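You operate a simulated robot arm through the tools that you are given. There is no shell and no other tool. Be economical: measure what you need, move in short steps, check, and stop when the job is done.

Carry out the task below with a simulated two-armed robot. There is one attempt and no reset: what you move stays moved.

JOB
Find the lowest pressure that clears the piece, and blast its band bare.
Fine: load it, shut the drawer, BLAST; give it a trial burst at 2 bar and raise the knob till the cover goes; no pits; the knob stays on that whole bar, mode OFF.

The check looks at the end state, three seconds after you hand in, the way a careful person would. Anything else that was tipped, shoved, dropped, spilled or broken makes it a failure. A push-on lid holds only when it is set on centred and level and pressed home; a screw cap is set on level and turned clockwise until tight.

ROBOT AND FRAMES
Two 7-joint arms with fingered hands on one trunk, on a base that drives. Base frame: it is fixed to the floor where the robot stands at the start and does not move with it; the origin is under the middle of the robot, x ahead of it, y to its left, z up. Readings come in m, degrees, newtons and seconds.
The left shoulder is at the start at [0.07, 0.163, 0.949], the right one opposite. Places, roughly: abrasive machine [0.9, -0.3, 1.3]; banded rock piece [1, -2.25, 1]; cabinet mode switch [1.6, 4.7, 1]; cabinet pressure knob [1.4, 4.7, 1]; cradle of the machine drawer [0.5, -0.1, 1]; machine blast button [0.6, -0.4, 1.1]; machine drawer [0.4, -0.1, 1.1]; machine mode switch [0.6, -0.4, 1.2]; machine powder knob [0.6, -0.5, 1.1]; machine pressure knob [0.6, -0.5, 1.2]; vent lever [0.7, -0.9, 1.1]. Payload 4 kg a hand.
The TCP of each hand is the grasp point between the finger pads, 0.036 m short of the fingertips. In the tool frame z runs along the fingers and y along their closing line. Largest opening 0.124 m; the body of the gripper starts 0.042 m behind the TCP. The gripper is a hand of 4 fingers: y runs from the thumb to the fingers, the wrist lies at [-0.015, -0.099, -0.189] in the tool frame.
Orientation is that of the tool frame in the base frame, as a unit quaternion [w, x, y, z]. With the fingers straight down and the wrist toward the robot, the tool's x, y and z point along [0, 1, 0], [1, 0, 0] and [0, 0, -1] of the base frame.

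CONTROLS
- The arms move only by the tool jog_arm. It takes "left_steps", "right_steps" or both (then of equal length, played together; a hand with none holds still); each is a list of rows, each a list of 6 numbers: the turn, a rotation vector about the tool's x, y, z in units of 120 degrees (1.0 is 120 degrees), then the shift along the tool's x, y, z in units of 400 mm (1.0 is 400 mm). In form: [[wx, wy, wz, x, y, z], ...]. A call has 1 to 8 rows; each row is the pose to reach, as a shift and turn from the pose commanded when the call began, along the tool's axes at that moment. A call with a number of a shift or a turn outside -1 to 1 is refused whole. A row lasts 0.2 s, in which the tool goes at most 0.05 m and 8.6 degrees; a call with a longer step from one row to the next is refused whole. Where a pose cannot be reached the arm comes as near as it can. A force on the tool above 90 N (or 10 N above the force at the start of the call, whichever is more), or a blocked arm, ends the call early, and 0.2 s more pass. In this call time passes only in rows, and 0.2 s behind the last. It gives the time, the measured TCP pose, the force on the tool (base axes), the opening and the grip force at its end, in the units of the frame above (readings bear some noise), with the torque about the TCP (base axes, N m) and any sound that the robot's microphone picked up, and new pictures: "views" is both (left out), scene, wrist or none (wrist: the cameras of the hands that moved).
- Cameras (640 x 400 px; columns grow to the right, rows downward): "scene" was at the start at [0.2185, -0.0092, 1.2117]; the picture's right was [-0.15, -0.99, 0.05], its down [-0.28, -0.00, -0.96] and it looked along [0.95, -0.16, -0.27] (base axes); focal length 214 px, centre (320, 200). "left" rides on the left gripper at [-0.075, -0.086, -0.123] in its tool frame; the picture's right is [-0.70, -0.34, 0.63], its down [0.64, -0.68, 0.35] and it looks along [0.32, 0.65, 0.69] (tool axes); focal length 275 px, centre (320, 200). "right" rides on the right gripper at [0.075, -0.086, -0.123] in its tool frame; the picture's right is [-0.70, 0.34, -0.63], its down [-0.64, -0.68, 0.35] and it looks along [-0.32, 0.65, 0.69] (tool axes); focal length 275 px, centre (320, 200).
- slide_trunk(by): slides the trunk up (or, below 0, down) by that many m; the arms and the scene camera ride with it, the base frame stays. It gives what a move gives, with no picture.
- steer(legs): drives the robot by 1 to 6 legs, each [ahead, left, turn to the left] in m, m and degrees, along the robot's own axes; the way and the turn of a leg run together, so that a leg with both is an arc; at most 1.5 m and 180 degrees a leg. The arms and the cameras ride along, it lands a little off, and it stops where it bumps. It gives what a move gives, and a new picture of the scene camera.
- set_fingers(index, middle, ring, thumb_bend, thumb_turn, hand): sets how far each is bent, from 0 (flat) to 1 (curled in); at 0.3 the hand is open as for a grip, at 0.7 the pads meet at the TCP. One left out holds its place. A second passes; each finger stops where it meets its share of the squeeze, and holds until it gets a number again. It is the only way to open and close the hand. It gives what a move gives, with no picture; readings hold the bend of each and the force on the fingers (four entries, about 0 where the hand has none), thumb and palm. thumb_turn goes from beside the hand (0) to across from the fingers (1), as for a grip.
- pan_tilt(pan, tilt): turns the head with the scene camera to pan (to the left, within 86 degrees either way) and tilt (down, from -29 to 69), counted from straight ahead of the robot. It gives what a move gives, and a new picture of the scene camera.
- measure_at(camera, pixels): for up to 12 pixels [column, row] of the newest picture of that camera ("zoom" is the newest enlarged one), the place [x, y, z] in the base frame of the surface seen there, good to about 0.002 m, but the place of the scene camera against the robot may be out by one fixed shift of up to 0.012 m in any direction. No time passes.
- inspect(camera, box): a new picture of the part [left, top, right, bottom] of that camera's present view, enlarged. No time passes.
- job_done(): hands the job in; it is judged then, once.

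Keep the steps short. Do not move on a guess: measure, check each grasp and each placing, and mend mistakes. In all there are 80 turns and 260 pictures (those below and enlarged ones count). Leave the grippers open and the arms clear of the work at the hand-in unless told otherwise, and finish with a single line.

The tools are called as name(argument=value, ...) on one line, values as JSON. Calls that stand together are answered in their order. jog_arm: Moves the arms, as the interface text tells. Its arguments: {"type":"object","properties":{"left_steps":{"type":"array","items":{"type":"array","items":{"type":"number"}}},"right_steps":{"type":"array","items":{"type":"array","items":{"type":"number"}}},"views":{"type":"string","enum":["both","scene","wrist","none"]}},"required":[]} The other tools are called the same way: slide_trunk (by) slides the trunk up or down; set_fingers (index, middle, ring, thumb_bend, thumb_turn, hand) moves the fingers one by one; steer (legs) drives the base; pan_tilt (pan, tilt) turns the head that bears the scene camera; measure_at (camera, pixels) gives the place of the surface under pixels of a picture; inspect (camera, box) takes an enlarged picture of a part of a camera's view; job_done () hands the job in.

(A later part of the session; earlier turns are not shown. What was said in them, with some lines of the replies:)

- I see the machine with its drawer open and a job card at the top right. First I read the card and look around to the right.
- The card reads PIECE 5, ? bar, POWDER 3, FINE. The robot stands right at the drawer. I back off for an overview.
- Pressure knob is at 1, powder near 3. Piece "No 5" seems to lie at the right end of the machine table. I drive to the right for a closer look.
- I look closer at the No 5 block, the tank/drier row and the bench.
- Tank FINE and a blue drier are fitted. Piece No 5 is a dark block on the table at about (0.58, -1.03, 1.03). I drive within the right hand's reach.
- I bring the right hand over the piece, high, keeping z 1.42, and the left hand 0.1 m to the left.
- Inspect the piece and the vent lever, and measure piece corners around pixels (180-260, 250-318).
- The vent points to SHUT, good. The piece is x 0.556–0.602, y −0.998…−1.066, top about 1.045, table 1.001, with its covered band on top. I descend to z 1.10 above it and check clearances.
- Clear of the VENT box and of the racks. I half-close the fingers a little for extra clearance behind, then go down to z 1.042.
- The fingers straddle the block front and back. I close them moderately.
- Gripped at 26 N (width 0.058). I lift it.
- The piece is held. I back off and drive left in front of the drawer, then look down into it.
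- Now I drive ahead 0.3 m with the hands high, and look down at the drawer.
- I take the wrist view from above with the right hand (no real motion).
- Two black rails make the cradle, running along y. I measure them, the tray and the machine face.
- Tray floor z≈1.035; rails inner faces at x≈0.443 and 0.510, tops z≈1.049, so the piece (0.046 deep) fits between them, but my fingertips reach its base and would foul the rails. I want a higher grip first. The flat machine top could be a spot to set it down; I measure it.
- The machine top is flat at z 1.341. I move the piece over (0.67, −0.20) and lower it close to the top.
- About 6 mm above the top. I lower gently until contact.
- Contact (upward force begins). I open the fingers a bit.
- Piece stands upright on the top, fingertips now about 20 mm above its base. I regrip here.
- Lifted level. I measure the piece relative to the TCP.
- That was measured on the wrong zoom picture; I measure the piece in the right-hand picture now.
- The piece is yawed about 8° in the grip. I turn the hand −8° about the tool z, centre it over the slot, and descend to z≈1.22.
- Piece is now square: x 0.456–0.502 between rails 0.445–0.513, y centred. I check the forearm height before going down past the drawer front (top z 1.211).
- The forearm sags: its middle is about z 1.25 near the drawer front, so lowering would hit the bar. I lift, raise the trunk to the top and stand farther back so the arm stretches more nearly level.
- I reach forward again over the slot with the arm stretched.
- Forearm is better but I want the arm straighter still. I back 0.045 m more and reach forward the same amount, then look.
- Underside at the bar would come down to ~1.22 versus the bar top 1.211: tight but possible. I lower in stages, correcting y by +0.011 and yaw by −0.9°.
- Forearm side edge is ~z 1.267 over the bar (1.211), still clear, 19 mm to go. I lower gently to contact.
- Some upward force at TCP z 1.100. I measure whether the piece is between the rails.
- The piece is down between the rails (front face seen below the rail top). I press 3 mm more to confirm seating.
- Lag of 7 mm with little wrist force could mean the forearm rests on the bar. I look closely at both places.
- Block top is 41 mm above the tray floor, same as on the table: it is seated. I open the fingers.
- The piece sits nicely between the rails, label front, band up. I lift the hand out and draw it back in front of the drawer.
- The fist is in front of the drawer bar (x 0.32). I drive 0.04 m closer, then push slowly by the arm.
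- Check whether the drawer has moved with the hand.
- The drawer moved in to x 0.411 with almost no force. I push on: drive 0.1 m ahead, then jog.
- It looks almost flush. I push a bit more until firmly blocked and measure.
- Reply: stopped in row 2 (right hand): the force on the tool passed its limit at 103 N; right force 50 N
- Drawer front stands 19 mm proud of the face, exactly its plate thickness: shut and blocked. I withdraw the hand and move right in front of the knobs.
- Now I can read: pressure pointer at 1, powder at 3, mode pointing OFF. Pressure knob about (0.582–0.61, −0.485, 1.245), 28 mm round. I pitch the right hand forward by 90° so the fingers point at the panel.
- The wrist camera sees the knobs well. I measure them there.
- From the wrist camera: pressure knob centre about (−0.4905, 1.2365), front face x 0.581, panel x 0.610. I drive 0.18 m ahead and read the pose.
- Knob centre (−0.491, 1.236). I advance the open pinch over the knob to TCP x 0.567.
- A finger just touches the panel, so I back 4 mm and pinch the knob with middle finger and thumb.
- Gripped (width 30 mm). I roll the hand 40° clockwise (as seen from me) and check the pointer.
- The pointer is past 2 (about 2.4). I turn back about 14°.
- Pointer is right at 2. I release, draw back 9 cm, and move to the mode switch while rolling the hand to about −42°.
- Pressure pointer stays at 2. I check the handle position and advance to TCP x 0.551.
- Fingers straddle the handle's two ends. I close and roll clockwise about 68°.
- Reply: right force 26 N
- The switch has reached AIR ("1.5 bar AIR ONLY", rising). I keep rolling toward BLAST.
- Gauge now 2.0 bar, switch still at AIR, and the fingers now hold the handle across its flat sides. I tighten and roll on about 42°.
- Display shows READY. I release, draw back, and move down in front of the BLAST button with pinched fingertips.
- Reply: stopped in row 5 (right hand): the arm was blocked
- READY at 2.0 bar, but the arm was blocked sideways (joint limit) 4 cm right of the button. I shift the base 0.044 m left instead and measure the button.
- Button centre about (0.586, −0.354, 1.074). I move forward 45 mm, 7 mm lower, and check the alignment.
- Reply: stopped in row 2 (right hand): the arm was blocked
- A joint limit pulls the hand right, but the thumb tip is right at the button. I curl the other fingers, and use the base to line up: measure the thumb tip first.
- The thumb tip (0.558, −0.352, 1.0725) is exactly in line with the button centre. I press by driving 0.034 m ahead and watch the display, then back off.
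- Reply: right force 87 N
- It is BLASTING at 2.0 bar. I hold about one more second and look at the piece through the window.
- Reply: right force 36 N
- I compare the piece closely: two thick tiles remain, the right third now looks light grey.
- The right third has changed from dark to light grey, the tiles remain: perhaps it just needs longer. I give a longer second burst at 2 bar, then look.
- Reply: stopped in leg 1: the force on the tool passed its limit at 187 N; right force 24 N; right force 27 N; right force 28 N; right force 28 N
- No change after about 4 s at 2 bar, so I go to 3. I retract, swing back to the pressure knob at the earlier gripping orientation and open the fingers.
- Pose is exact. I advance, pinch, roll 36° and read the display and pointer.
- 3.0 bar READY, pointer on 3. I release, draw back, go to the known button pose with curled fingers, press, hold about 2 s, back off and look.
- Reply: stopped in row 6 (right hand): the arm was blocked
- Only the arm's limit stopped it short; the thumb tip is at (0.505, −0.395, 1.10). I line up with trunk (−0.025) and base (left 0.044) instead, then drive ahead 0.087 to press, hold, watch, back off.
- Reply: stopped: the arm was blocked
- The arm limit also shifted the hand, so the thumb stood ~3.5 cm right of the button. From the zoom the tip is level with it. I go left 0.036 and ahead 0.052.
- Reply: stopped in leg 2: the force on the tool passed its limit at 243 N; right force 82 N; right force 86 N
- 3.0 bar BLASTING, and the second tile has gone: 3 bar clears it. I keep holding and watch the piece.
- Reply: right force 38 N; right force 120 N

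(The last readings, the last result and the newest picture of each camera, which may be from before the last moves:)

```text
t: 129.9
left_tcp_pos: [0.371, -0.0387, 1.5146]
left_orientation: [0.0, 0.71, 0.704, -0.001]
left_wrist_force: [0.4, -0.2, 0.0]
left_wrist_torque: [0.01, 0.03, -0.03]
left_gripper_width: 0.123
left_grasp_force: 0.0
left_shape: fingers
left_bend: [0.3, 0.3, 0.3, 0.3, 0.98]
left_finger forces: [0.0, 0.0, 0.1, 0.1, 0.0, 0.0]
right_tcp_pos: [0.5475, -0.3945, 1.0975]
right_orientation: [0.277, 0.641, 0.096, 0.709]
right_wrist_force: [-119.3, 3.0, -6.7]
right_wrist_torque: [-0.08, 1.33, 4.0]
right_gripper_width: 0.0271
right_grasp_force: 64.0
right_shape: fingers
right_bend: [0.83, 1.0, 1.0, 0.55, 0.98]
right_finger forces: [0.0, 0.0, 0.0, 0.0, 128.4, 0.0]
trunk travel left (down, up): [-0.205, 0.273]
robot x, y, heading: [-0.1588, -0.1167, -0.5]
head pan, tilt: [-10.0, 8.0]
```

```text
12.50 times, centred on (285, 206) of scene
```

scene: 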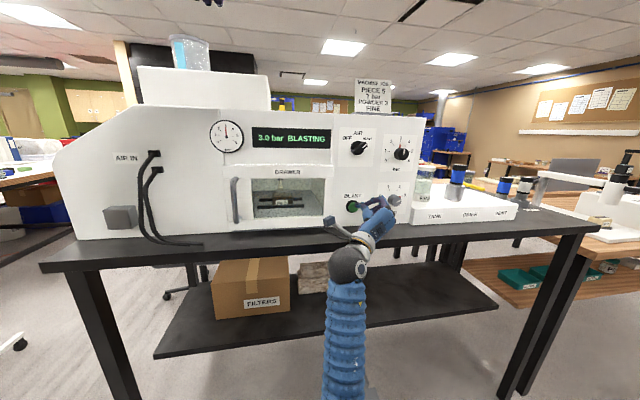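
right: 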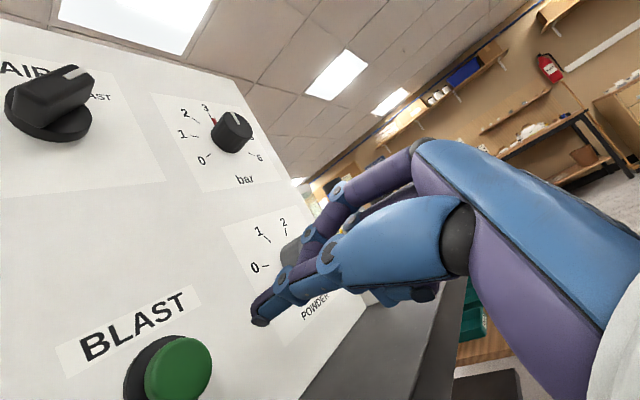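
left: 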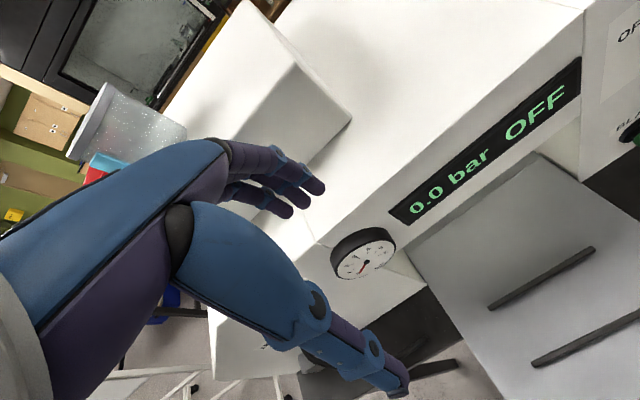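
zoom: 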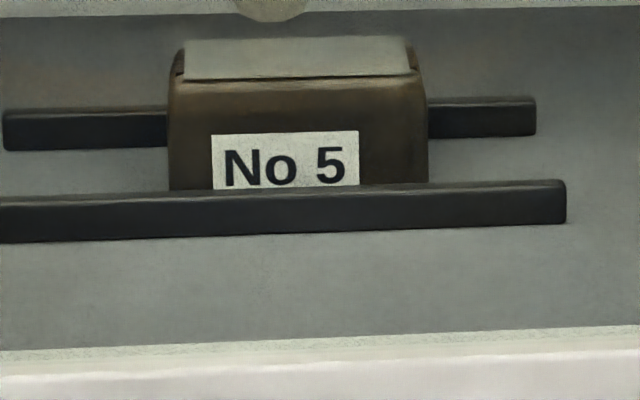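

The whole band is bare. I back off the button at once, shift the base back right, and bring the hand toward the mode switch with the orientation it had there before.

steer(legs=[[-0.07, 0, 0], [0, -0.12, 0.5]])

slide_trunk(by=0.02)

jog_arm(right_steps=[[0.015, -0.009, 0.052, 0.06, -0.017, -0.03], [0.031, -0.018, 0.104, 0.12, -0.034, -0.06], [0.046, -0.027, 0.155, 0.18, -0.052, -0.08], [0.061, -0.036, 0.207, 0.24, -0.069, -0.1], [0.077, -0.045, 0.259, 0.3, -0.086, -0.117], [0.092, -0.054, 0.311, 0.36, -0.103, -0.117], [0.107, -0.063, 0.362, 0.42, -0.12, -0.117], [0.1227, -0.0722, 0.414, 0.48, -0.1375, -0.117]], views="none")

set_fingers(hand="right", index=0.45, middle=0.45, ring=0.45, thumb_bend=0.45)

jog_arm(right_steps=[[0, 0, 0, 0, 0, 0]], views="wrist")

inspect(camera="scene", box=[190, 120, 390, 230])

```text
t: 131.7
left_tcp_pos: [0.3087, -0.1554, 1.5109]
left_orientation: [-0.003, 0.708, 0.706, -0.002]
left_wrist_force: [0.4, -0.8, 1.2]
left_wrist_torque: [0.02, 0.0, 0.04]
left_gripper_width: 0.123
left_grasp_force: 0.0
left_shape: fingers
left_bend: [0.3, 0.3, 0.3, 0.3, 0.98]
left_finger forces: [0.0, 0.0, 0.0, 0.1, 0.0, 0.0]
right_tcp_pos: [0.4884, -0.5066, 1.0907]
right_orientation: [0.272, 0.645, 0.1, 0.707]
right_wrist_force: [0.4, -1.4, -0.5]
right_wrist_torque: [0.02, 0.0, 0.03]
right_gripper_width: 0.0297
right_grasp_force: 0.0
right_shape: fingers
right_bend: [0.85, 1.0, 1.0, 0.54, 0.98]
right_finger forces: [0.0, 0.1, 0.0, 0.1, 0.0, 0.0]
trunk travel left (down, up): [-0.205, 0.273]
robot x, y, heading: [-0.2277, -0.2368, -0.1]
head pan, tilt: [-10.0, 8.0]
```

scene: 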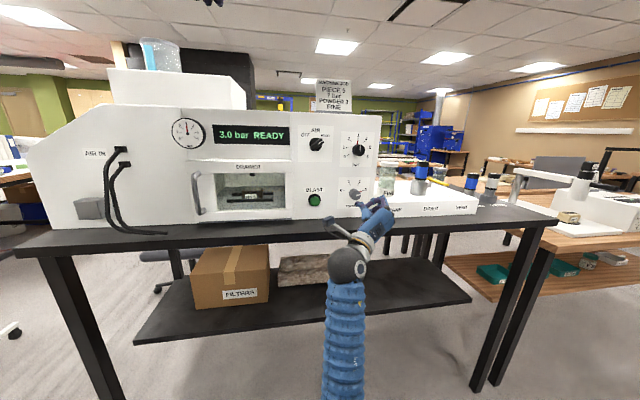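

```text
t: 132.3
left_tcp_pos: [0.3047, -0.1526, 1.5354]
left_orientation: [0.001, 0.709, 0.706, 0.0]
left_wrist_force: [0.1, 0.5, 1.3]
left_wrist_torque: [-0.01, -0.01, 0.02]
left_gripper_width: 0.1232
left_grasp_force: 0.1
left_shape: fingers
left_bend: [0.3, 0.3, 0.3, 0.3, 0.98]
left_finger forces: [0.0, 0.0, 0.0, 0.0, 0.0, 0.0]
right_tcp_pos: [0.4833, -0.5384, 1.122]
right_orientation: [0.336, 0.626, 0.126, 0.693]
right_wrist_force: [-0.4, -0.2, 0.4]
right_wrist_torque: [0.0, -0.01, -0.01]
right_gripper_width: 0.0305
right_grasp_force: 0.0
right_shape: fingers
right_bend: [0.86, 1.0, 1.0, 0.54, 0.98]
right_finger forces: [0.0, 0.0, 0.1, 0.0, 0.0, 0.1]
trunk travel left (down, up): [-0.225, 0.253]
robot x, y, heading: [-0.2316, -0.2351, -0.1]
head pan, tilt: [-10.0, 8.0]
stopped: the arm was blocked; the commanded pose is now the measured one
```

```text
t: 134.1
left_tcp_pos: [0.305, -0.1521, 1.5347]
left_orientation: [0.0, 0.708, 0.706, 0.0]
left_wrist_force: [0.5, -0.2, 0.3]
left_wrist_torque: [-0.02, 0.02, -0.02]
left_gripper_width: 0.1232
left_grasp_force: 0.0
left_shape: fingers
left_bend: [0.3, 0.3, 0.3, 0.3, 0.98]
left_finger forces: [0.1, 0.1, 0.0, 0.1, 0.1, 0.0]
right_tcp_pos: [0.4605, -0.3684, 1.233]
right_orientation: [-0.057, 0.706, -0.091, 0.7]
right_wrist_force: [0.1, 0.4, -0.6]
right_wrist_torque: [-0.01, -0.04, 0.0]
right_gripper_width: 0.0334
right_grasp_force: 0.0
right_shape: fingers
right_bend: [0.87, 1.0, 1.0, 0.54, 0.98]
right_finger forces: [0.0, 0.0, 0.0, 0.1, 0.1, 0.0]
trunk travel left (down, up): [-0.225, 0.253]
robot x, y, heading: [-0.2304, -0.2384, -0.4]
head pan, tilt: [-10.0, 8.0]
```

```text
t: 135.1
left_tcp_pos: [0.3055, -0.1541, 1.5342]
left_orientation: [0.0, 0.708, 0.706, -0.001]
left_wrist_force: [0.6, 1.1, -0.5]
left_wrist_torque: [-0.01, -0.01, -0.01]
left_gripper_width: 0.123
left_grasp_force: 0.0
left_shape: fingers
left_bend: [0.3, 0.3, 0.3, 0.3, 0.98]
left_finger forces: [0.0, 0.0, 0.0, 0.0, 0.1, 0.0]
right_tcp_pos: [0.4595, -0.3658, 1.2311]
right_orientation: [-0.056, 0.706, -0.089, 0.701]
right_wrist_force: [-1.0, 0.7, -0.6]
right_wrist_torque: [0.01, -0.03, 0.0]
right_gripper_width: 0.0776
right_grasp_force: 0.0
right_shape: fingers
right_bend: [0.45, 0.45, 0.45, 0.45, 0.98]
right_finger forces: [0.1, 0.0, 0.0, 0.1, 0.1, 0.0]
trunk travel left (down, up): [-0.225, 0.253]
robot x, y, heading: [-0.2285, -0.2327, -0.2]
head pan, tilt: [-10.0, 8.0]
```

```text
t: 135.5
left_tcp_pos: [0.3055, -0.153, 1.5349]
left_orientation: [-0.001, 0.708, 0.706, -0.001]
left_wrist_force: [-0.5, 0.1, -0.1]
left_wrist_torque: [-0.02, 0.01, 0.01]
left_gripper_width: 0.1231
left_grasp_force: 0.0
left_shape: fingers
left_bend: [0.3, 0.3, 0.3, 0.3, 0.98]
left_finger forces: [0.1, 0.1, 0.0, 0.1, 0.0, 0.0]
right_tcp_pos: [0.4593, -0.3668, 1.2311]
right_orientation: [-0.056, 0.706, -0.089, 0.7]
right_wrist_force: [-0.5, -0.1, 0.7]
right_wrist_torque: [0.0, 0.01, -0.01]
right_gripper_width: 0.0774
right_grasp_force: 0.0
right_shape: fingers
right_bend: [0.45, 0.45, 0.45, 0.45, 0.98]
right_finger forces: [0.0, 0.0, 0.0, 0.0, 0.0, 0.0]
trunk travel left (down, up): [-0.225, 0.253]
robot x, y, heading: [-0.2326, -0.2322, 0.0]
head pan, tilt: [-10.0, 8.0]
```

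right: 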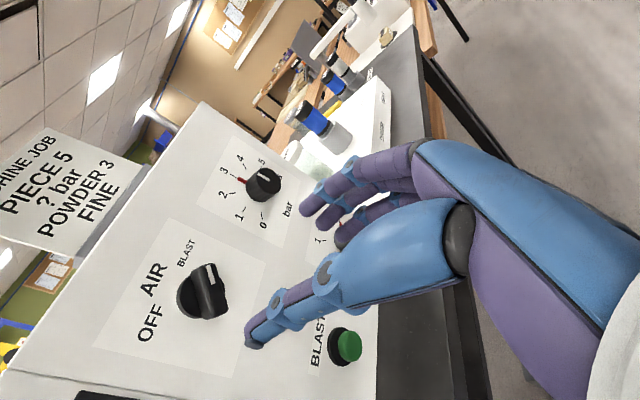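

```text
3.20 times, centred on (290, 175) of scene
```

zoom: 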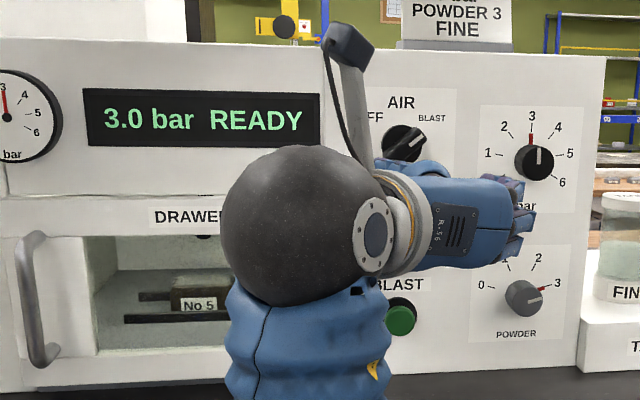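

Pressure still on 3. I take the earlier grip pose on the mode handle, close, and roll back anticlockwise about 100° to OFF.

jog_arm(right_steps=[[0.013, -0.003, 0.03, 0.02, -0.02, 0.01], [0.0261, -0.0054, 0.0604, 0.037, -0.034, 0.037], [0.0261, -0.0054, 0.0604, 0.037, -0.038, 0.13], [0.0261, -0.0054, 0.0604, 0.0375, -0.0425, 0.222]], views="wrist")

set_fingers(hand="right", index=0.76, middle=0.76, ring=0.7, thumb_bend=0.76)

jog_arm(right_steps=[[0, 0, -0.065, 0, 0, 0], [0, 0, -0.13, 0, 0, 0], [0, 0, -0.195, 0, 0, 0], [0, 0, -0.26, 0, 0, 0], [0, 0, -0.325, 0, 0, 0], [0, 0, -0.39, 0, 0, 0], [0, 0, -0.455, 0, 0, 0], [0, 0, -0.52, 0, 0, 0]], views="wrist")

inspect(camera="scene", box=[190, 120, 390, 230])

```text
t: 136.5
left_tcp_pos: [0.3066, -0.1534, 1.5343]
left_orientation: [-0.001, 0.709, 0.706, -0.001]
left_wrist_force: [0.4, -0.9, 0.5]
left_wrist_torque: [0.0, 0.01, 0.0]
left_gripper_width: 0.1229
left_grasp_force: 0.1
left_shape: fingers
left_bend: [0.3, 0.3, 0.3, 0.3, 0.98]
left_finger forces: [0.0, 0.0, 0.1, 0.0, 0.0, 0.0]
right_tcp_pos: [0.5493, -0.3556, 1.2455]
right_orientation: [-0.123, 0.702, -0.114, 0.692]
right_wrist_force: [0.3, -0.2, -0.8]
right_wrist_torque: [0.0, -0.01, -0.01]
right_gripper_width: 0.0775
right_grasp_force: 0.0
right_shape: fingers
right_bend: [0.45, 0.45, 0.45, 0.45, 0.98]
right_finger forces: [0.0, 0.1, 0.0, 0.1, 0.1, 0.1]
trunk travel left (down, up): [-0.225, 0.253]
robot x, y, heading: [-0.2287, -0.2397, -0.3]
head pan, tilt: [-10.0, 8.0]
```

right: 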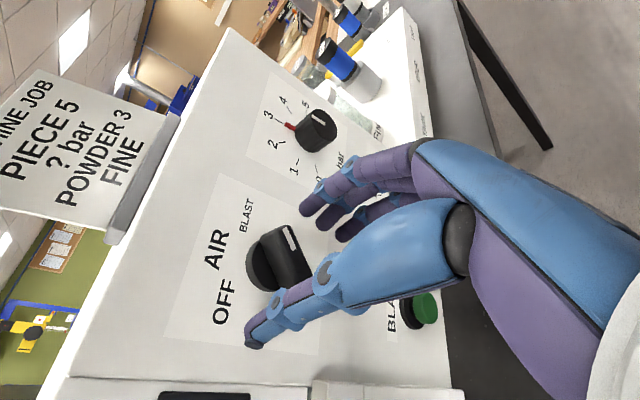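

```text
t: 137.5
left_tcp_pos: [0.3055, -0.1541, 1.5333]
left_orientation: [-0.001, 0.708, 0.707, -0.001]
left_wrist_force: [-0.4, 0.7, 0.5]
left_wrist_torque: [-0.01, 0.0, 0.0]
left_gripper_width: 0.1235
left_grasp_force: 0.0
left_shape: fingers
left_bend: [0.3, 0.3, 0.3, 0.3, 0.98]
left_finger forces: [0.0, 0.0, 0.0, 0.0, 0.0, 0.0]
right_tcp_pos: [0.5482, -0.3561, 1.2454]
right_orientation: [-0.124, 0.702, -0.113, 0.693]
right_wrist_force: [1.1, -3.9, -7.4]
right_wrist_torque: [0.04, 0.22, -0.17]
right_gripper_width: 0.0175
right_grasp_force: 19.0
right_shape: fingers
right_bend: [0.63, 0.72, 0.7, 0.67, 0.96]
right_finger forces: [11.5, 10.7, 0.0, 0.1, 15.6, 0.1]
trunk travel left (down, up): [-0.225, 0.253]
robot x, y, heading: [-0.2274, -0.2356, 0.1]
head pan, tilt: [-10.0, 8.0]
```

```text
t: 139.3
left_tcp_pos: [0.3057, -0.1568, 1.5343]
left_orientation: [-0.002, 0.709, 0.706, 0.0]
left_wrist_force: [0.0, -0.3, -0.4]
left_wrist_torque: [-0.02, 0.01, 0.0]
left_gripper_width: 0.1231
left_grasp_force: 0.0
left_shape: fingers
left_bend: [0.3, 0.3, 0.3, 0.3, 0.98]
left_finger forces: [0.1, 0.1, 0.0, 0.0, 0.1, 0.0]
right_tcp_pos: [0.5488, -0.3606, 1.2467]
right_orientation: [0.254, 0.66, 0.265, 0.655]
right_wrist_force: [3.0, -22.4, -5.7]
right_wrist_torque: [0.14, 0.15, -0.71]
right_gripper_width: 0.0162
right_grasp_force: 20.6
right_shape: fingers
right_bend: [0.62, 0.73, 0.7, 0.67, 0.97]
right_finger forces: [14.4, 16.7, 0.0, 0.1, 10.9, 0.0]
trunk travel left (down, up): [-0.225, 0.253]
robot x, y, heading: [-0.2284, -0.2344, -0.2]
head pan, tilt: [-10.0, 8.0]
```

right: 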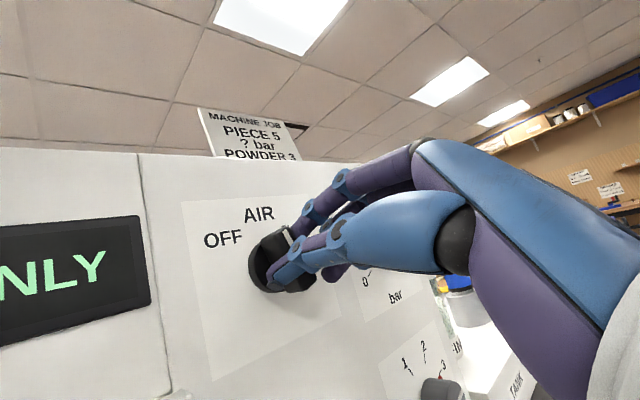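

```text
3.20 times, centred on (290, 175) of scene
```

zoom: 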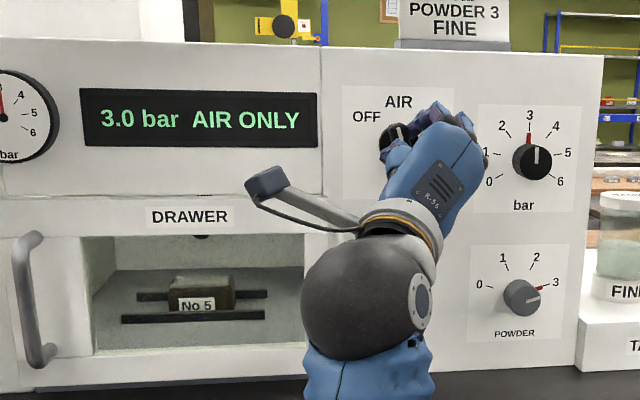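

Now at AIR; I keep rolling anticlockwise another 50°.

jog_arm(right_steps=[[0, 0, -0.065, 0, 0, 0], [0, 0, -0.13, 0, 0, 0], [0, 0, -0.195, 0, 0, 0], [0, 0, -0.26, 0, 0, 0], [0, 0, -0.325, 0, 0, 0], [0, 0, -0.39, 0, 0, 0], [0, 0, -0.43, 0, 0, 0]], views="wrist")

inspect(camera="scene", box=[190, 120, 390, 230])

```text
t: 140.9
left_tcp_pos: [0.3046, -0.1572, 1.5348]
left_orientation: [-0.001, 0.708, 0.706, 0.001]
left_wrist_force: [-0.3, -0.5, -0.1]
left_wrist_torque: [0.0, 0.01, 0.0]
left_gripper_width: 0.1231
left_grasp_force: 0.0
left_shape: fingers
left_bend: [0.3, 0.3, 0.3, 0.3, 0.98]
left_finger forces: [0.0, 0.1, 0.0, 0.0, 0.0, 0.0]
right_tcp_pos: [0.5479, -0.3618, 1.2474]
right_orientation: [0.515, 0.48, 0.524, 0.48]
right_wrist_force: [9.8, -35.3, 18.4]
right_wrist_torque: [0.76, -0.62, -1.24]
right_gripper_width: 0.0162
right_grasp_force: 29.0
right_shape: fingers
right_bend: [0.61, 0.73, 0.7, 0.68, 0.95]
right_finger forces: [35.8, 12.3, 0.1, 0.1, 10.0, 0.0]
trunk travel left (down, up): [-0.225, 0.253]
robot x, y, heading: [-0.2282, -0.2285, -0.3]
head pan, tilt: [-10.0, 8.0]
```

right: 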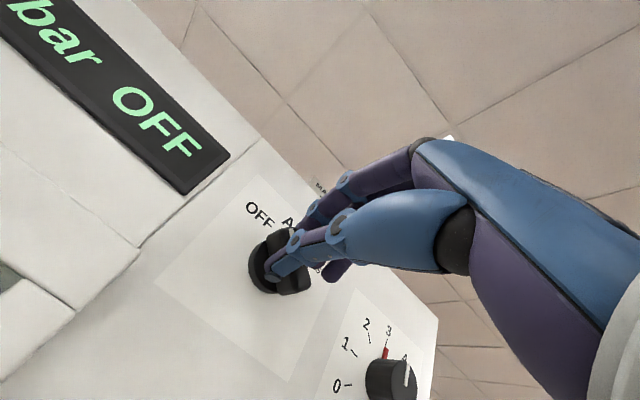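

```text
3.20 times, centred on (290, 175) of scene
5 turns are left
```

zoom: 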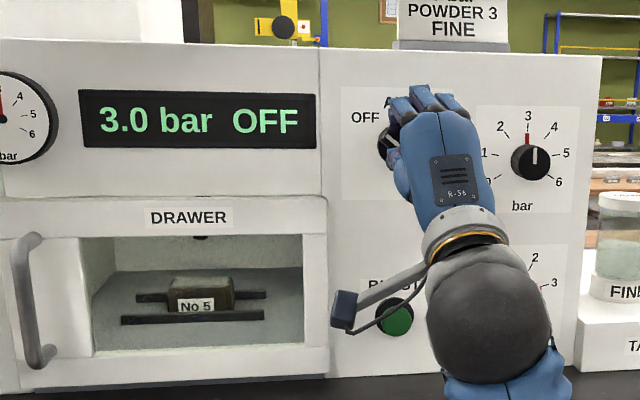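

OFF is reached, pressure pointer on 3. I release gently, draw the hand straight back, drive back, and take a last look.

set_fingers(hand="right", index=0.4, middle=0.4, ring=0.4, thumb_bend=0.4)

jog_arm(right_steps=[[0, 0, 0, 0, 0, -0.1], [0, 0, 0, 0, 0, -0.2]], views="none")

steer(legs=[[-0.25, 0.1, 0]])

set_fingers(hand="right", index=0.3, middle=0.3, ring=0.3, thumb_bend=0.3)

inspect(camera="scene", box=[180, 110, 400, 240])

inspect(camera="scene", box=[290, 120, 380, 190])

```text
t: 141.9
left_tcp_pos: [0.3054, -0.1549, 1.5347]
left_orientation: [-0.001, 0.708, 0.706, 0.0]
left_wrist_force: [-0.3, -0.3, -0.4]
left_wrist_torque: [0.0, 0.0, -0.03]
left_gripper_width: 0.1232
left_grasp_force: 0.0
left_shape: fingers
left_bend: [0.3, 0.3, 0.3, 0.3, 0.98]
left_finger forces: [0.0, 0.0, 0.0, 0.0, 0.1, 0.0]
right_tcp_pos: [0.5487, -0.3567, 1.2462]
right_orientation: [0.514, 0.478, 0.526, 0.48]
right_wrist_force: [0.8, 0.3, 0.3]
right_wrist_torque: [-0.04, -0.01, 0.01]
right_gripper_width: 0.0929
right_grasp_force: 0.0
right_shape: fingers
right_bend: [0.4, 0.4, 0.4, 0.4, 0.97]
right_finger forces: [0.0, 0.0, 0.1, 0.0, 0.0, 0.0]
trunk travel left (down, up): [-0.225, 0.253]
robot x, y, heading: [-0.233, -0.235, -0.3]
head pan, tilt: [-10.0, 8.0]
```

```text
t: 142.5
left_tcp_pos: [0.3054, -0.1532, 1.5343]
left_orientation: [0.0, 0.708, 0.706, 0.0]
left_wrist_force: [0.2, -0.3, -0.3]
left_wrist_torque: [0.02, 0.04, 0.01]
left_gripper_width: 0.1231
left_grasp_force: 0.1
left_shape: fingers
left_bend: [0.3, 0.3, 0.3, 0.3, 0.98]
left_finger forces: [0.0, 0.0, 0.0, 0.0, 0.1, 0.0]
right_tcp_pos: [0.4681, -0.3572, 1.2493]
right_orientation: [0.514, 0.477, 0.527, 0.48]
right_wrist_force: [0.2, -0.5, -0.5]
right_wrist_torque: [0.03, -0.02, 0.01]
right_gripper_width: 0.0929
right_grasp_force: 0.2
right_shape: fingers
right_bend: [0.4, 0.4, 0.4, 0.4, 0.97]
right_finger forces: [0.0, 0.0, 0.0, 0.0, 0.1, 0.0]
trunk travel left (down, up): [-0.225, 0.253]
robot x, y, heading: [-0.2277, -0.2361, -0.1]
head pan, tilt: [-10.0, 8.0]
```

```text
t: 144.4
left_tcp_pos: [0.0516, -0.052, 1.5357]
left_orientation: [0.0, 0.707, 0.707, -0.001]
left_wrist_force: [-0.4, -0.2, -0.2]
left_wrist_torque: [-0.01, -0.02, -0.02]
left_gripper_width: 0.1234
left_grasp_force: 0.2
left_shape: fingers
left_bend: [0.3, 0.3, 0.3, 0.3, 0.98]
left_finger forces: [0.0, 0.0, 0.0, 0.1, 0.0, 0.0]
right_tcp_pos: [0.2145, -0.2555, 1.25]
right_orientation: [0.514, 0.477, 0.527, 0.481]
right_wrist_force: [0.2, 0.6, 0.2]
right_wrist_torque: [0.03, 0.0, -0.01]
right_gripper_width: 0.0929
right_grasp_force: 0.1
right_shape: fingers
right_bend: [0.4, 0.4, 0.4, 0.4, 0.97]
right_finger forces: [0.0, 0.0, 0.1, 0.0, 0.0, 0.0]
trunk travel left (down, up): [-0.225, 0.253]
robot x, y, heading: [-0.4864, -0.1344, -0.1]
head pan, tilt: [-10.0, 8.0]
```

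scene: 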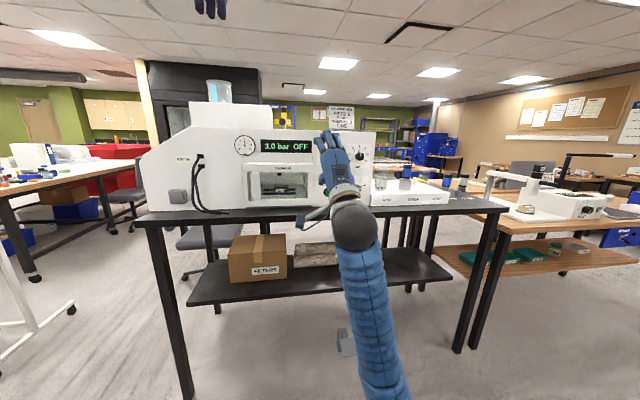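

```text
t: 145.4
left_tcp_pos: [0.0523, -0.0526, 1.5363]
left_orientation: [0.0, 0.707, 0.707, 0.0]
left_wrist_force: [-0.1, 0.1, -0.7]
left_wrist_torque: [-0.02, 0.0, 0.01]
left_gripper_width: 0.1231
left_grasp_force: 0.1
left_shape: fingers
left_bend: [0.3, 0.3, 0.3, 0.3, 0.98]
left_finger forces: [0.0, 0.0, 0.0, 0.1, 0.0, 0.0]
right_tcp_pos: [0.2149, -0.2556, 1.2474]
right_orientation: [0.514, 0.477, 0.527, 0.481]
right_wrist_force: [0.1, 0.9, -0.6]
right_wrist_torque: [-0.01, 0.02, 0.01]
right_gripper_width: 0.123
right_grasp_force: 0.1
right_shape: fingers
right_bend: [0.3, 0.3, 0.3, 0.3, 0.97]
right_finger forces: [0.0, 0.0, 0.1, 0.0, 0.2, 0.1]
trunk travel left (down, up): [-0.225, 0.253]
robot x, y, heading: [-0.4818, -0.1311, -0.1]
head pan, tilt: [-10.0, 8.0]
```

```text
2.91 times, centred on (290, 175) of scene
```

zoom: 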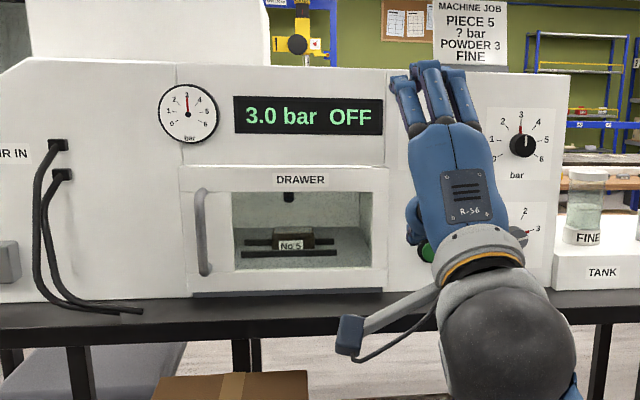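

```text
5.71 times, centred on (335, 155) of scene
4 turns are left
```

zoom: 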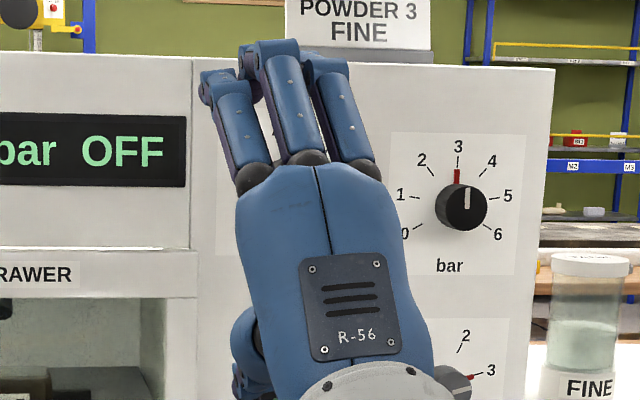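

The display reads OFF, the knob is on 3, the drawer is shut, the band is bare, and the hands are open and clear. I hand in.

job_done()

```text
The job is handed in.
```

Piece 5's band is bare after blasting at 3 bar, the lowest whole bar that cleared it (about 6 s at 2 bar left the cover on); I saw no pits through the drawer window, the knob is on 3, the mode is OFF and the drawer is shut.
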